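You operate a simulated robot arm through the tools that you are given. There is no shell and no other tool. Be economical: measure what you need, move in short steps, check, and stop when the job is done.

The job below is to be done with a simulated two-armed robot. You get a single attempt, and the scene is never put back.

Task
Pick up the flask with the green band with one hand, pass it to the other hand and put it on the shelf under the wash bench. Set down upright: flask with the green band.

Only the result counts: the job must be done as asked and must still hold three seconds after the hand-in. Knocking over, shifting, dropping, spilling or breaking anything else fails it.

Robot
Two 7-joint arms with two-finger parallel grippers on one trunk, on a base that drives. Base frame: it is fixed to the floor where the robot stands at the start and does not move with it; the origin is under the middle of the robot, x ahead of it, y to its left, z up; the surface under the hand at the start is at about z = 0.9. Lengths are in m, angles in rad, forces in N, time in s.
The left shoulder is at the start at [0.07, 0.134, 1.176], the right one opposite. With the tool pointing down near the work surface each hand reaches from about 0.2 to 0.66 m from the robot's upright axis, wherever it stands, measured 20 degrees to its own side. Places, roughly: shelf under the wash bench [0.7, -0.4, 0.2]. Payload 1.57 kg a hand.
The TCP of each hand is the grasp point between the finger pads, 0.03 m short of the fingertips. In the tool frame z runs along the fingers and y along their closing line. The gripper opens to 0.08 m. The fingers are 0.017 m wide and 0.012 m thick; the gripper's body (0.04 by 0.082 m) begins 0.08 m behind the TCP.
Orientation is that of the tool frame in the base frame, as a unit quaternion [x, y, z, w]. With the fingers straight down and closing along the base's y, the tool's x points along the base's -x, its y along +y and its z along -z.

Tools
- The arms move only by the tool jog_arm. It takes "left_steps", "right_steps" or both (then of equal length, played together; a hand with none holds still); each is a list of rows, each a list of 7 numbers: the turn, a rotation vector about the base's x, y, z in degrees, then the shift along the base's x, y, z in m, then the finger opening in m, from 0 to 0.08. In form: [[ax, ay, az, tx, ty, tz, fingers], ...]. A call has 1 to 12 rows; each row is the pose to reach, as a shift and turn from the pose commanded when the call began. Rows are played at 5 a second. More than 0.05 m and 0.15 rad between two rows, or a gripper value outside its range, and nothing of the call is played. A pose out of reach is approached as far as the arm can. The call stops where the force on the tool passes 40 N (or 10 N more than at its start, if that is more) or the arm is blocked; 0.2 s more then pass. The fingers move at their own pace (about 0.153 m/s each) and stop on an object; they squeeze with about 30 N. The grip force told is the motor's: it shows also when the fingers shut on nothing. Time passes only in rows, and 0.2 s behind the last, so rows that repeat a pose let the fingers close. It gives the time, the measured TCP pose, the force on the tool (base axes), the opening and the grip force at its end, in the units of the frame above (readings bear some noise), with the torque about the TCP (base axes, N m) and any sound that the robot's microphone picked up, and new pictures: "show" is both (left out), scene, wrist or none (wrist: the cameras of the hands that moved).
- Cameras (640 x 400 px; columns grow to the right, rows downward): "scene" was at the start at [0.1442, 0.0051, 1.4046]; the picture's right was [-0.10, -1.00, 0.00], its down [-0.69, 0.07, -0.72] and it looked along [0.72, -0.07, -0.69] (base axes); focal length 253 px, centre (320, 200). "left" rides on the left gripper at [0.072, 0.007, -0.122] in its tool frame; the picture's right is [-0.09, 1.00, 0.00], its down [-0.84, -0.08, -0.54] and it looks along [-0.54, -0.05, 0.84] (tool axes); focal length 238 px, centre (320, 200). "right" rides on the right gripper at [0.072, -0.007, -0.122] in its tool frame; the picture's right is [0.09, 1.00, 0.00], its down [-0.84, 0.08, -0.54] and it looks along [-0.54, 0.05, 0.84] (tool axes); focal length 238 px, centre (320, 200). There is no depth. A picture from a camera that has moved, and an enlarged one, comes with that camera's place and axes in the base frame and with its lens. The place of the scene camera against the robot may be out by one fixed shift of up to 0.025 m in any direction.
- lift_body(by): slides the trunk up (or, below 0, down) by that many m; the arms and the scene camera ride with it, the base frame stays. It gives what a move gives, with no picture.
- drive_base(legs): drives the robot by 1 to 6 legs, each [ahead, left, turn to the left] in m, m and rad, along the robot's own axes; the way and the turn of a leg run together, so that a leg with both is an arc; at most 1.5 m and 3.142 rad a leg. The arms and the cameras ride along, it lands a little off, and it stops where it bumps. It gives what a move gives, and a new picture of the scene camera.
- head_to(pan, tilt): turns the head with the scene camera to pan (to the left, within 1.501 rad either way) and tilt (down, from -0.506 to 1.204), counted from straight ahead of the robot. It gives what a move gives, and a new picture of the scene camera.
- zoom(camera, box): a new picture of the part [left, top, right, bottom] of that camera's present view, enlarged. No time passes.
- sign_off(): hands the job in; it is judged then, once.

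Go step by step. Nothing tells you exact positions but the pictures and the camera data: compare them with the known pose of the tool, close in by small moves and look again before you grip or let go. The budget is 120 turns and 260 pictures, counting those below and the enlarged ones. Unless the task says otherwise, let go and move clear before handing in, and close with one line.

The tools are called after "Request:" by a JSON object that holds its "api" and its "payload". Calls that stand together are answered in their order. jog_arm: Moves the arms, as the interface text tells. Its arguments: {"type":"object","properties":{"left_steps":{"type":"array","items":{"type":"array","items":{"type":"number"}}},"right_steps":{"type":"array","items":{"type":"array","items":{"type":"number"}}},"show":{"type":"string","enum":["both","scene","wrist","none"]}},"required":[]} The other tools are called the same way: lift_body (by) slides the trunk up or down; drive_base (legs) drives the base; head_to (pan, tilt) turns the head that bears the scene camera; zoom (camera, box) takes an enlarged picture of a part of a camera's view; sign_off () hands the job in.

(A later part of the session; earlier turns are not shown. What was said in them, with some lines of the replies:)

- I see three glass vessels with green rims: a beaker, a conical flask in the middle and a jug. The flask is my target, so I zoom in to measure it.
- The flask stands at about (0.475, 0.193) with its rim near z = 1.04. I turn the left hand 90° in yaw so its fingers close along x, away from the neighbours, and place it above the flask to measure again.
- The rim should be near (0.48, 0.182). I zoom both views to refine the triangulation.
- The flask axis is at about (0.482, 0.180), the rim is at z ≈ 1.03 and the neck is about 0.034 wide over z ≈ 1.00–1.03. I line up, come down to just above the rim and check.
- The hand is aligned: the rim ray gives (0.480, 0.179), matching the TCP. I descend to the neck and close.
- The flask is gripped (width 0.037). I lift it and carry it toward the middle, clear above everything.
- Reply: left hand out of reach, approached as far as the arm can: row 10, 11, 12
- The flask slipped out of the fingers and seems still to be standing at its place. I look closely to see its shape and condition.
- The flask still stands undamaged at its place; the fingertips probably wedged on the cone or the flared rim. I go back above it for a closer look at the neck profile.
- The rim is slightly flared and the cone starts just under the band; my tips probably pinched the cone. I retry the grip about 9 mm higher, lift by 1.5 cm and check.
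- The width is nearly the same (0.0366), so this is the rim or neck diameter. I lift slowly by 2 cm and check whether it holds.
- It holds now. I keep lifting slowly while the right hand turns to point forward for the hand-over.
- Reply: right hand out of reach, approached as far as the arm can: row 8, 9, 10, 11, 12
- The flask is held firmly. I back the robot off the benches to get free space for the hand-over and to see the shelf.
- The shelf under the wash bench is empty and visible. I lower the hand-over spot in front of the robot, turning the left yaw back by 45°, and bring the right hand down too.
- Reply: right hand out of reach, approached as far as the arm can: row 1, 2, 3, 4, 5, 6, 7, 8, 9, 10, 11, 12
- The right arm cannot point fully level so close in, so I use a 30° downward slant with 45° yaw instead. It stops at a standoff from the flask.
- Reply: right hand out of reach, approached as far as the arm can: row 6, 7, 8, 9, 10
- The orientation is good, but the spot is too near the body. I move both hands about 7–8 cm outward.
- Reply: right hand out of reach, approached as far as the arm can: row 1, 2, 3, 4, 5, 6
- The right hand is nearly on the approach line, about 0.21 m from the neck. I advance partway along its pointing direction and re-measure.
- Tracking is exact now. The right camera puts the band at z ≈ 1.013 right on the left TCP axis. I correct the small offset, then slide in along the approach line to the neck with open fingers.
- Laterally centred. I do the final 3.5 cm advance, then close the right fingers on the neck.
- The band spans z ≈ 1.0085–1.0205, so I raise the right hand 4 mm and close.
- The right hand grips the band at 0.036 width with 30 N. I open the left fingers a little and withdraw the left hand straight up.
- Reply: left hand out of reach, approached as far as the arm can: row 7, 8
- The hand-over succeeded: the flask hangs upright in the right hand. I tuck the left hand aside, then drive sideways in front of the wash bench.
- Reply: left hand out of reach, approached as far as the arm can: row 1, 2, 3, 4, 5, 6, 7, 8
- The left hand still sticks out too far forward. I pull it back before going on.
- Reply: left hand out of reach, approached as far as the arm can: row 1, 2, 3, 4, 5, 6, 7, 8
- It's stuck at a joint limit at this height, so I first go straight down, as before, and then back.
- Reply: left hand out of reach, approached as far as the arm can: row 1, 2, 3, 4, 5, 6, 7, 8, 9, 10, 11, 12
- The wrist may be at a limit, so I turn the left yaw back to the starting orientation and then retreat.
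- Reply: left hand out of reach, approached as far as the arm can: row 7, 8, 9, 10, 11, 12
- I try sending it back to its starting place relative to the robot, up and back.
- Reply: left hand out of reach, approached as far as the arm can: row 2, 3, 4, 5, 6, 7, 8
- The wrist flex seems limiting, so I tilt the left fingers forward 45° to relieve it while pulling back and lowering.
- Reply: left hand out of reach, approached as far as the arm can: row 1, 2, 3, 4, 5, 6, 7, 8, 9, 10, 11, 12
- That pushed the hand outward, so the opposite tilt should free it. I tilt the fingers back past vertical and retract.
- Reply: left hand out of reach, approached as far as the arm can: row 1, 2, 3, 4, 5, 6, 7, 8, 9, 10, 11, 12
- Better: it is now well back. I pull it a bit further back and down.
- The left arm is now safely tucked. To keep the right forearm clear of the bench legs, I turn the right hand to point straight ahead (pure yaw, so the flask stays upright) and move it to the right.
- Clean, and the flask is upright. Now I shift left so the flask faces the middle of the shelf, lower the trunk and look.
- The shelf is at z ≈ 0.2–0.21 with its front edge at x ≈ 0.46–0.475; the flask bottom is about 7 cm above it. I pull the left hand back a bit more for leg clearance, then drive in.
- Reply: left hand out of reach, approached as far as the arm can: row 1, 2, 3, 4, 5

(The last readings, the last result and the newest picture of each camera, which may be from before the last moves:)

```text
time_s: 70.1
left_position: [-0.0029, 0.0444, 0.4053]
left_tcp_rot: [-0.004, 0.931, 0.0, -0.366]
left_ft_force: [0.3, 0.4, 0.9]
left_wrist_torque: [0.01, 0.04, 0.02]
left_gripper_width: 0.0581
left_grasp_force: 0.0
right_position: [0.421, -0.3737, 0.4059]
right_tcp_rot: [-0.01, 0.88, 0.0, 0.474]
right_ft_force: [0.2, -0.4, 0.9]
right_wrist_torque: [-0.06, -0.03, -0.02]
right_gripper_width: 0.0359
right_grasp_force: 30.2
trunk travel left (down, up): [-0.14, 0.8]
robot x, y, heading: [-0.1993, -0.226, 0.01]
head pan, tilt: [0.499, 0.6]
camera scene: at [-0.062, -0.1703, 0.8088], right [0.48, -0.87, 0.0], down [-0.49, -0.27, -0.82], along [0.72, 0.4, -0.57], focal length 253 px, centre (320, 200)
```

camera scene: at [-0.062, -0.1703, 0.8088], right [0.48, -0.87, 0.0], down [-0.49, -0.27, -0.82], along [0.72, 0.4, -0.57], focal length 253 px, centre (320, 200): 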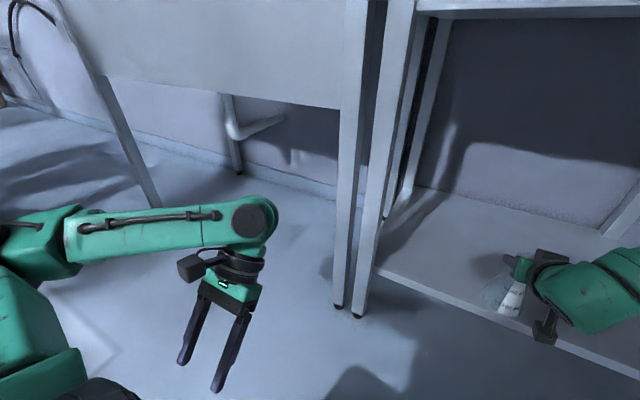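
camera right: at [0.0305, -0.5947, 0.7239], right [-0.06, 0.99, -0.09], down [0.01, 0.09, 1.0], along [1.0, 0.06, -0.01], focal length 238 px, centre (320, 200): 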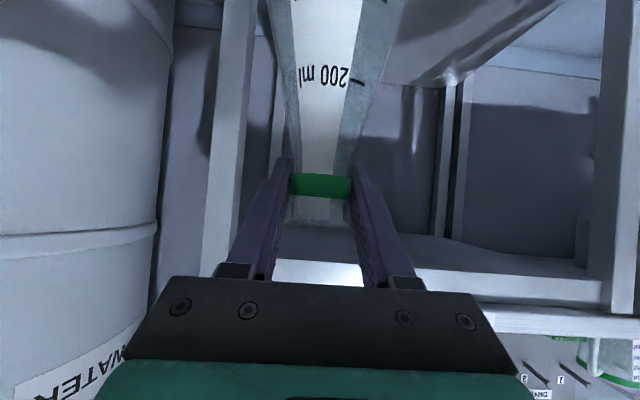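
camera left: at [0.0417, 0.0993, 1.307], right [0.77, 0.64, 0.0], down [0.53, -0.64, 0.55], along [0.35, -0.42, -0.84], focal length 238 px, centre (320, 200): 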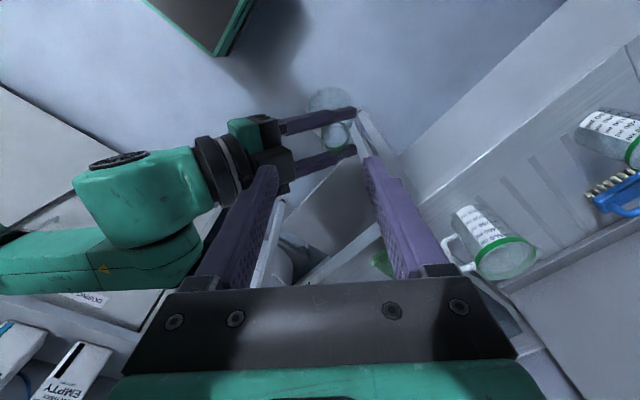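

There is good clearance. I drive in another 13 cm, then use the arm to extend the rest of the way.

Request:
{"api": "drive_base", "payload": {"legs": [[0.13, 0, 0]]}}

Request:
{"api": "jog_arm", "payload": {"right_steps": [[0, 0, 0, 0.015, 0, 0, 0.0], [0, 0, 0, 0.03, 0, 0, 0.0], [0, 0, 0, 0.045, 0, 0, 0.0], [0, 0, 0, 0.045, 0, -0.015, 0.0], [0, 0, 0, 0.045, 0, -0.03, 0.0]], "show": "wrist"}}

Request:
{"api": "head_to", "payload": {"pan": -0.35, "tilt": 0.65}}

Request:
{"api": "zoom", "payload": {"camera": "scene", "box": [220, 150, 400, 290]}}

```text
time_s: 71.4
left_position: [0.1267, 0.0457, 0.4044]
left_tcp_rot: [-0.004, 0.93, 0.0, -0.367]
left_ft_force: [-0.4, -0.3, 0.5]
left_wrist_torque: [-0.01, 0.05, 0.0]
left_gripper_width: 0.0581
left_grasp_force: 0.1
right_position: [0.5504, -0.3727, 0.4061]
right_tcp_rot: [-0.01, 0.881, 0.0, 0.474]
right_ft_force: [-0.2, 0.7, -0.3]
right_wrist_torque: [-0.02, -0.03, 0.02]
right_gripper_width: 0.0359
right_grasp_force: 29.9
trunk travel left (down, up): [-0.14, 0.8]
robot x, y, heading: [-0.0715, -0.2203, 0.01]
head pan, tilt: [0.499, 0.6]
camera scene: at [0.0671, -0.1694, 0.8088], right [0.48, -0.87, 0.0], down [-0.49, -0.27, -0.82], along [0.72, 0.4, -0.57], focal length 253 px, centre (320, 200)
```

scene: 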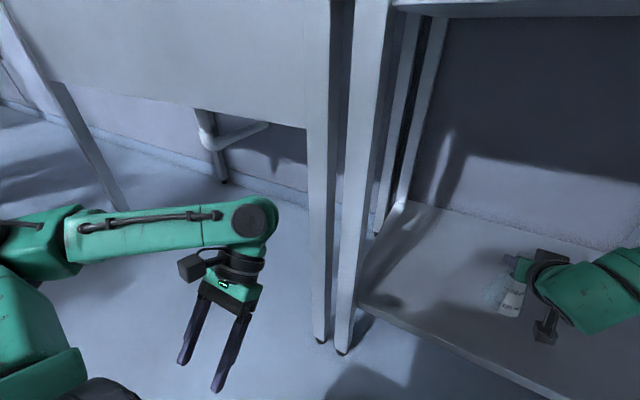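

```text
time_s: 72.6
left_position: [0.1255, 0.0466, 0.4046]
left_tcp_rot: [-0.005, 0.93, 0.0, -0.367]
left_ft_force: [0.3, -1.2, -0.4]
left_wrist_torque: [0.0, 0.0, 0.01]
left_gripper_width: 0.058
left_grasp_force: 0.0
right_position: [0.5953, -0.371, 0.3748]
right_tcp_rot: [-0.01, 0.88, 0.0, 0.474]
right_ft_force: [0.2, -1.4, 0.3]
right_wrist_torque: [-0.03, 0.03, 0.0]
right_gripper_width: 0.0358
right_grasp_force: 30.4
trunk travel left (down, up): [-0.14, 0.8]
robot x, y, heading: [-0.0758, -0.2286, 0.006]
head pan, tilt: [0.499, 0.6]
camera right: at [0.456, -0.3797, 0.383], right [-0.07, 0.99, -0.09], down [0.01, 0.09, 1.0], along [1.0, 0.07, -0.01], focal length 238 px, centre (320, 200)
```

right: 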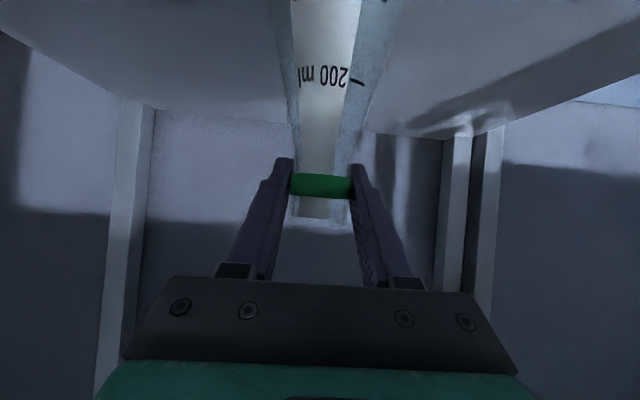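

```text
time_s: 73.7
left_position: [0.1271, 0.0461, 0.4045]
left_tcp_rot: [-0.004, 0.931, 0.0, -0.366]
left_ft_force: [-0.4, -0.4, 0.3]
left_wrist_torque: [-0.01, -0.01, -0.03]
left_gripper_width: 0.0577
left_grasp_force: 0.0
right_position: [0.5968, -0.3718, 0.3763]
right_tcp_rot: [-0.01, 0.88, 0.0, 0.475]
right_ft_force: [0.2, 0.2, -0.1]
right_wrist_torque: [0.01, 0.02, 0.0]
right_gripper_width: 0.0358
right_grasp_force: 29.5
trunk travel left (down, up): [-0.14, 0.8]
robot x, y, heading: [-0.0727, -0.2261, 0.011]
head pan, tilt: [-0.351, 0.649]
camera scene: at [0.0716, -0.2415, 0.8045], right [-0.34, -0.94, 0.0], down [-0.57, 0.2, -0.8], along [0.75, -0.27, -0.6], focal length 253 px, centre (320, 200)
```

scene: 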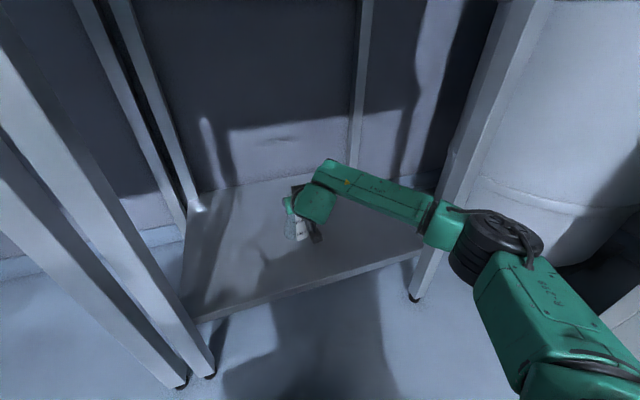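

```text
2.86 times, centred on (310, 220) of scene
camera zoom: at [0.0716, -0.2415, 0.8045], right [-0.34, -0.94, 0.0], down [-0.57, 0.2, -0.8], along [0.75, -0.27, -0.6], focal length 722 px, centre (349, 143)
```

zoom: 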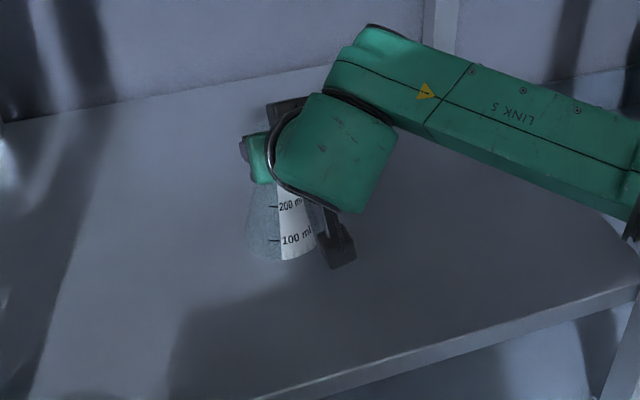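

The flask is well over the shelf, about 12 cm inside the front edge. I lower it to just above, then feel for contact.

Request:
{"api": "jog_arm", "payload": {"right_steps": [[0, 0, 0, 0, 0, -0.01, 0.0], [0, 0, 0, 0, 0, -0.02, 0.0], [0, 0, 0, 0, 0, -0.03, 0.0], [0, 0, 0, 0, 0, -0.038, 0.0]], "show": "none"}}

Request:
{"api": "zoom", "payload": {"camera": "scene", "box": [240, 170, 360, 270]}}

```text
time_s: 74.7
left_position: [0.1273, 0.0451, 0.4034]
left_tcp_rot: [-0.004, 0.93, 0.001, -0.367]
left_ft_force: [-1.2, 0.1, -0.5]
left_wrist_torque: [0.03, -0.02, 0.0]
left_gripper_width: 0.0582
left_grasp_force: 0.0
right_position: [0.5967, -0.3716, 0.3365]
right_tcp_rot: [-0.009, 0.88, -0.001, 0.475]
right_ft_force: [0.4, -0.4, 0.3]
right_wrist_torque: [-0.02, -0.01, -0.01]
right_gripper_width: 0.0358
right_grasp_force: 30.2
trunk travel left (down, up): [-0.14, 0.8]
robot x, y, heading: [-0.0703, -0.2214, 0.007]
head pan, tilt: [-0.351, 0.649]
```

```text
4.00 times, centred on (300, 220) of scene
camera zoom: at [0.0716, -0.2415, 0.8045], right [-0.34, -0.94, 0.0], down [-0.57, 0.2, -0.8], along [0.75, -0.27, -0.6], focal length 1011 px, centre (400, 120)
```

zoom: 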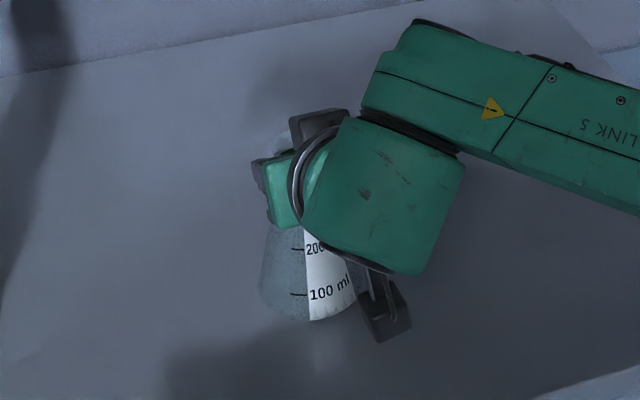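

There is no contact yet, so I continue in millimetre steps.

Request:
{"api": "jog_arm", "payload": {"right_steps": [[0, 0, 0, 0, 0, -0.003, 0.0], [0, 0, 0, 0, 0, -0.006, 0.0], [0, 0, 0, 0, 0, -0.009, 0.0], [0, 0, 0, 0, 0, -0.011, 0.0]], "show": "none"}}

```text
time_s: 75.7
left_position: [0.1257, 0.0454, 0.4048]
left_tcp_rot: [-0.005, 0.931, -0.001, -0.365]
left_ft_force: [-1.0, -0.6, -0.1]
left_wrist_torque: [-0.01, 0.01, -0.01]
left_gripper_width: 0.0582
left_grasp_force: 0.0
right_position: [0.5966, -0.3712, 0.3304]
right_tcp_rot: [-0.01, 0.879, 0.0, 0.476]
right_ft_force: [0.7, -1.8, 17.3]
right_wrist_torque: [0.02, -0.11, 0.0]
right_gripper_width: 0.0354
right_grasp_force: 30.0
trunk travel left (down, up): [-0.14, 0.8]
robot x, y, heading: [-0.0742, -0.2257, 0.008]
head pan, tilt: [-0.351, 0.649]
```

Contact: the upward force is 17 N at TCP z ≈ 0.330. I relieve the push slightly and check before letting go.

Request:
{"api": "jog_arm", "payload": {"right_steps": [[0, 0, 0, 0, 0, 0.004, 0.0], [0, 0, 0, 0, 0, 0.004, 0.0]], "show": "wrist"}}

Request:
{"api": "zoom", "payload": {"camera": "scene", "box": [240, 170, 360, 270]}}

```text
time_s: 76.3
left_position: [0.1267, 0.0462, 0.4041]
left_tcp_rot: [-0.004, 0.93, 0.0, -0.367]
left_ft_force: [1.1, 0.6, -0.7]
left_wrist_torque: [0.0, -0.02, -0.01]
left_gripper_width: 0.0581
left_grasp_force: 0.0
right_position: [0.5964, -0.3721, 0.3297]
right_tcp_rot: [-0.01, 0.881, -0.001, 0.474]
right_ft_force: [1.7, -0.8, 5.3]
right_wrist_torque: [-0.01, -0.4, 0.0]
right_gripper_width: 0.0355
right_grasp_force: 30.2
trunk travel left (down, up): [-0.14, 0.8]
robot x, y, heading: [-0.0728, -0.2283, 0.009]
head pan, tilt: [-0.351, 0.649]
camera right: at [0.4554, -0.38, 0.3385], right [-0.07, 0.99, -0.09], down [0.01, 0.09, 1.0], along [1.0, 0.07, -0.01], focal length 238 px, centre (320, 200)
```

right: 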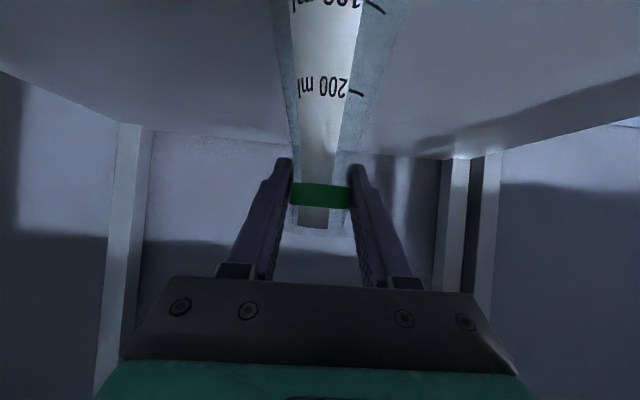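

```text
4.00 times, centred on (300, 220) of scene
camera zoom: at [0.0706, -0.2413, 0.8046], right [-0.34, -0.94, 0.0], down [-0.57, 0.2, -0.8], along [0.75, -0.27, -0.6], focal length 1011 px, centre (400, 120)
```

zoom: 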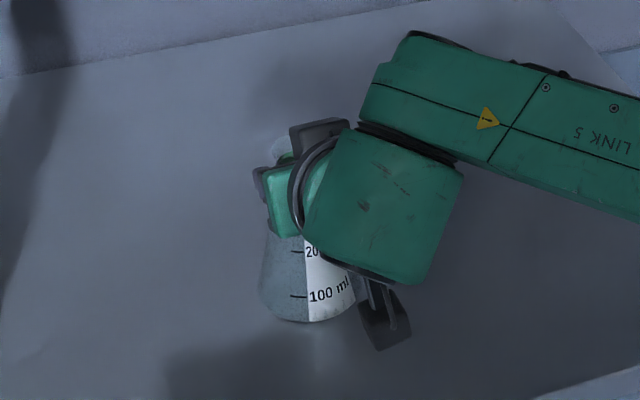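

The flask stands on the shelf and has seated upright. I open the fingers and back out along the approach direction.

Request:
{"api": "jog_arm", "payload": {"right_steps": [[0, 0, 0, 0, 0, 0.001, 0.038], [0, 0, 0, 0, 0, 0.001, 0.05], [0, 0, 0, 0, 0, 0.001, 0.075], [0, 0, 0, 0, 0, 0.001, 0.075]], "show": "wrist"}}

Request:
{"api": "zoom", "payload": {"camera": "scene", "box": [240, 170, 360, 270]}}

```text
time_s: 77.3
left_position: [0.1273, 0.0455, 0.4054]
left_tcp_rot: [-0.003, 0.931, 0.001, -0.366]
left_ft_force: [-0.3, 1.0, -0.5]
left_wrist_torque: [-0.02, 0.01, 0.01]
left_gripper_width: 0.058
left_grasp_force: 0.1
right_position: [0.5961, -0.372, 0.3317]
right_tcp_rot: [-0.01, 0.88, 0.001, 0.474]
right_ft_force: [0.0, -0.4, 0.8]
right_wrist_torque: [0.02, 0.01, -0.02]
right_gripper_width: 0.075
right_grasp_force: 0.0
trunk travel left (down, up): [-0.14, 0.8]
robot x, y, heading: [-0.0732, -0.2233, 0.002]
head pan, tilt: [-0.351, 0.649]
camera right: at [0.4557, -0.3802, 0.3395], right [-0.07, 0.99, -0.09], down [0.01, 0.09, 1.0], along [1.0, 0.07, -0.01], focal length 238 px, centre (320, 200)
```

right: 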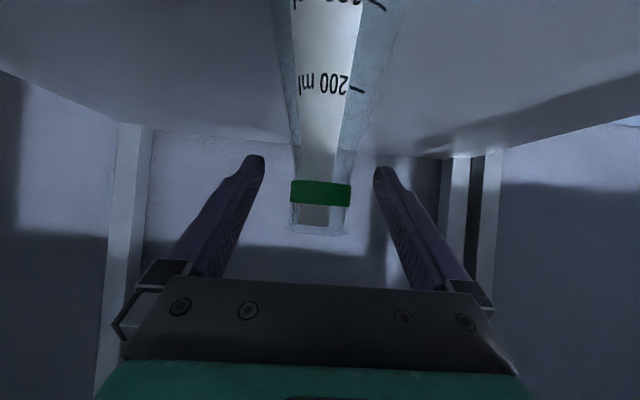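

```text
4.00 times, centred on (300, 220) of scene
camera zoom: at [0.0714, -0.2415, 0.8045], right [-0.34, -0.94, 0.0], down [-0.57, 0.2, -0.8], along [0.75, -0.27, -0.6], focal length 1011 px, centre (400, 120)
```

zoom: 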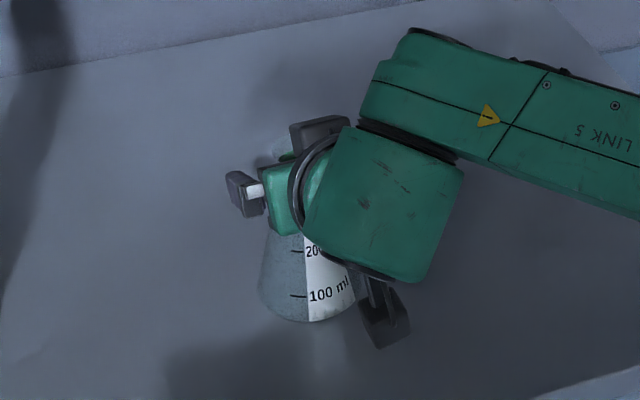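

It stands free and upright. I retreat along the finger axis.

Request:
{"api": "jog_arm", "payload": {"right_steps": [[0, 0, 0, -0.012, 0, 0.008, 0.078], [0, 0, 0, -0.029, 0, 0.019, 0.078], [0, 0, 0, -0.046, 0, 0.03, 0.078], [0, 0, 0, -0.066, 0, 0.043, 0.078], [0, 0, 0, -0.083, 0, 0.054, 0.078], [0, 0, 0, -0.1, 0, 0.062, 0.078]], "show": "wrist"}}

Request:
{"api": "drive_base", "payload": {"legs": [[-0.3, 0, 0]]}}

Request:
{"api": "zoom", "payload": {"camera": "scene", "box": [200, 100, 400, 240]}}

```text
time_s: 78.7
left_position: [0.1271, 0.0447, 0.4047]
left_tcp_rot: [-0.004, 0.93, -0.001, -0.367]
left_ft_force: [0.1, -0.7, -0.3]
left_wrist_torque: [0.02, 0.01, 0.01]
left_gripper_width: 0.0578
left_grasp_force: 0.1
right_position: [0.4962, -0.3731, 0.3946]
right_tcp_rot: [-0.009, 0.88, -0.001, 0.475]
right_ft_force: [0.1, -0.1, -0.1]
right_wrist_torque: [-0.01, 0.01, 0.03]
right_gripper_width: 0.0779
right_grasp_force: 0.1
trunk travel left (down, up): [-0.14, 0.8]
robot x, y, heading: [-0.07, -0.228, 0.009]
head pan, tilt: [-0.351, 0.649]
camera right: at [0.356, -0.3803, 0.4019], right [-0.07, 0.99, -0.09], down [0.01, 0.09, 1.0], along [1.0, 0.07, -0.01], focal length 238 px, centre (320, 200)
```

right: 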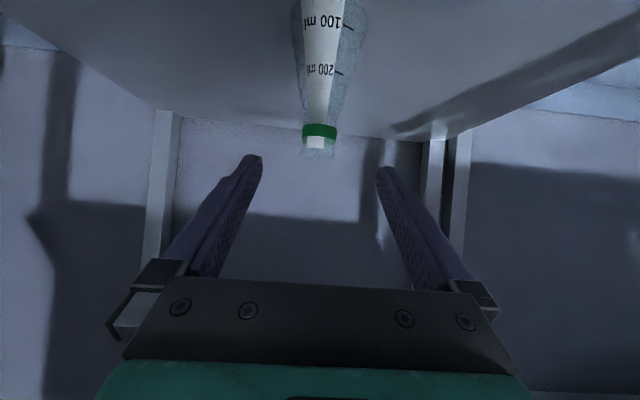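

```text
time_s: 80.8
left_position: [-0.1738, 0.0423, 0.4047]
left_tcp_rot: [-0.005, 0.931, 0.0, -0.366]
left_ft_force: [0.8, 0.0, -0.1]
left_wrist_torque: [-0.01, -0.02, -0.04]
left_gripper_width: 0.0579
left_grasp_force: 0.0
right_position: [0.1969, -0.3741, 0.394]
right_tcp_rot: [-0.011, 0.88, 0.0, 0.476]
right_ft_force: [-0.1, 0.0, 0.4]
right_wrist_torque: [0.01, -0.01, -0.05]
right_gripper_width: 0.0781
right_grasp_force: 0.0
trunk travel left (down, up): [-0.14, 0.8]
robot x, y, heading: [-0.3751, -0.2244, 0.005]
head pan, tilt: [-0.351, 0.649]
camera scene: at [-0.229, -0.2437, 0.8045], right [-0.33, -0.94, 0.0], down [-0.57, 0.2, -0.8], along [0.75, -0.27, -0.6], focal length 253 px, centre (320, 200)
```

scene: 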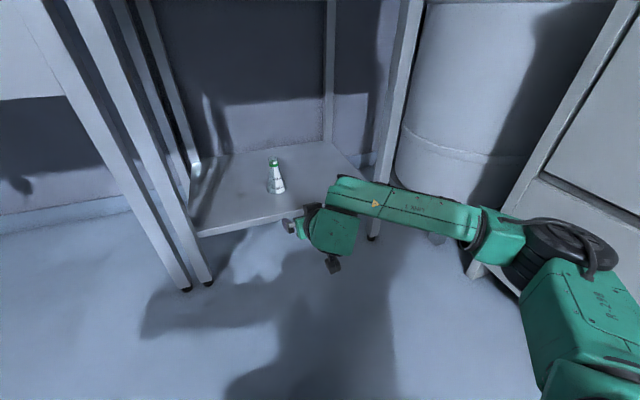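

```text
2.86 times, centred on (300, 170) of scene
camera zoom: at [-0.229, -0.2437, 0.8045], right [-0.33, -0.94, 0.0], down [-0.57, 0.2, -0.8], along [0.75, -0.27, -0.6], focal length 722 px, centre (377, 286)
```

zoom: 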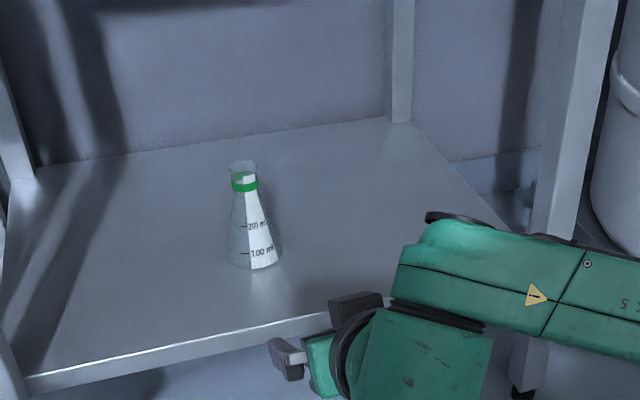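

The flask with the green band stands upright on the shelf under the wash bench. Both hands are clear and nothing else was touched, so I hand in.

Request:
{"api": "sign_off", "payload": {}}

```text
The job is handed in.
```

The flask with the green band was picked up with the left hand, passed to the right, and now stands upright on the shelf under the wash bench. The first grip slipped off its neck before it left the bench, but it stayed standing.
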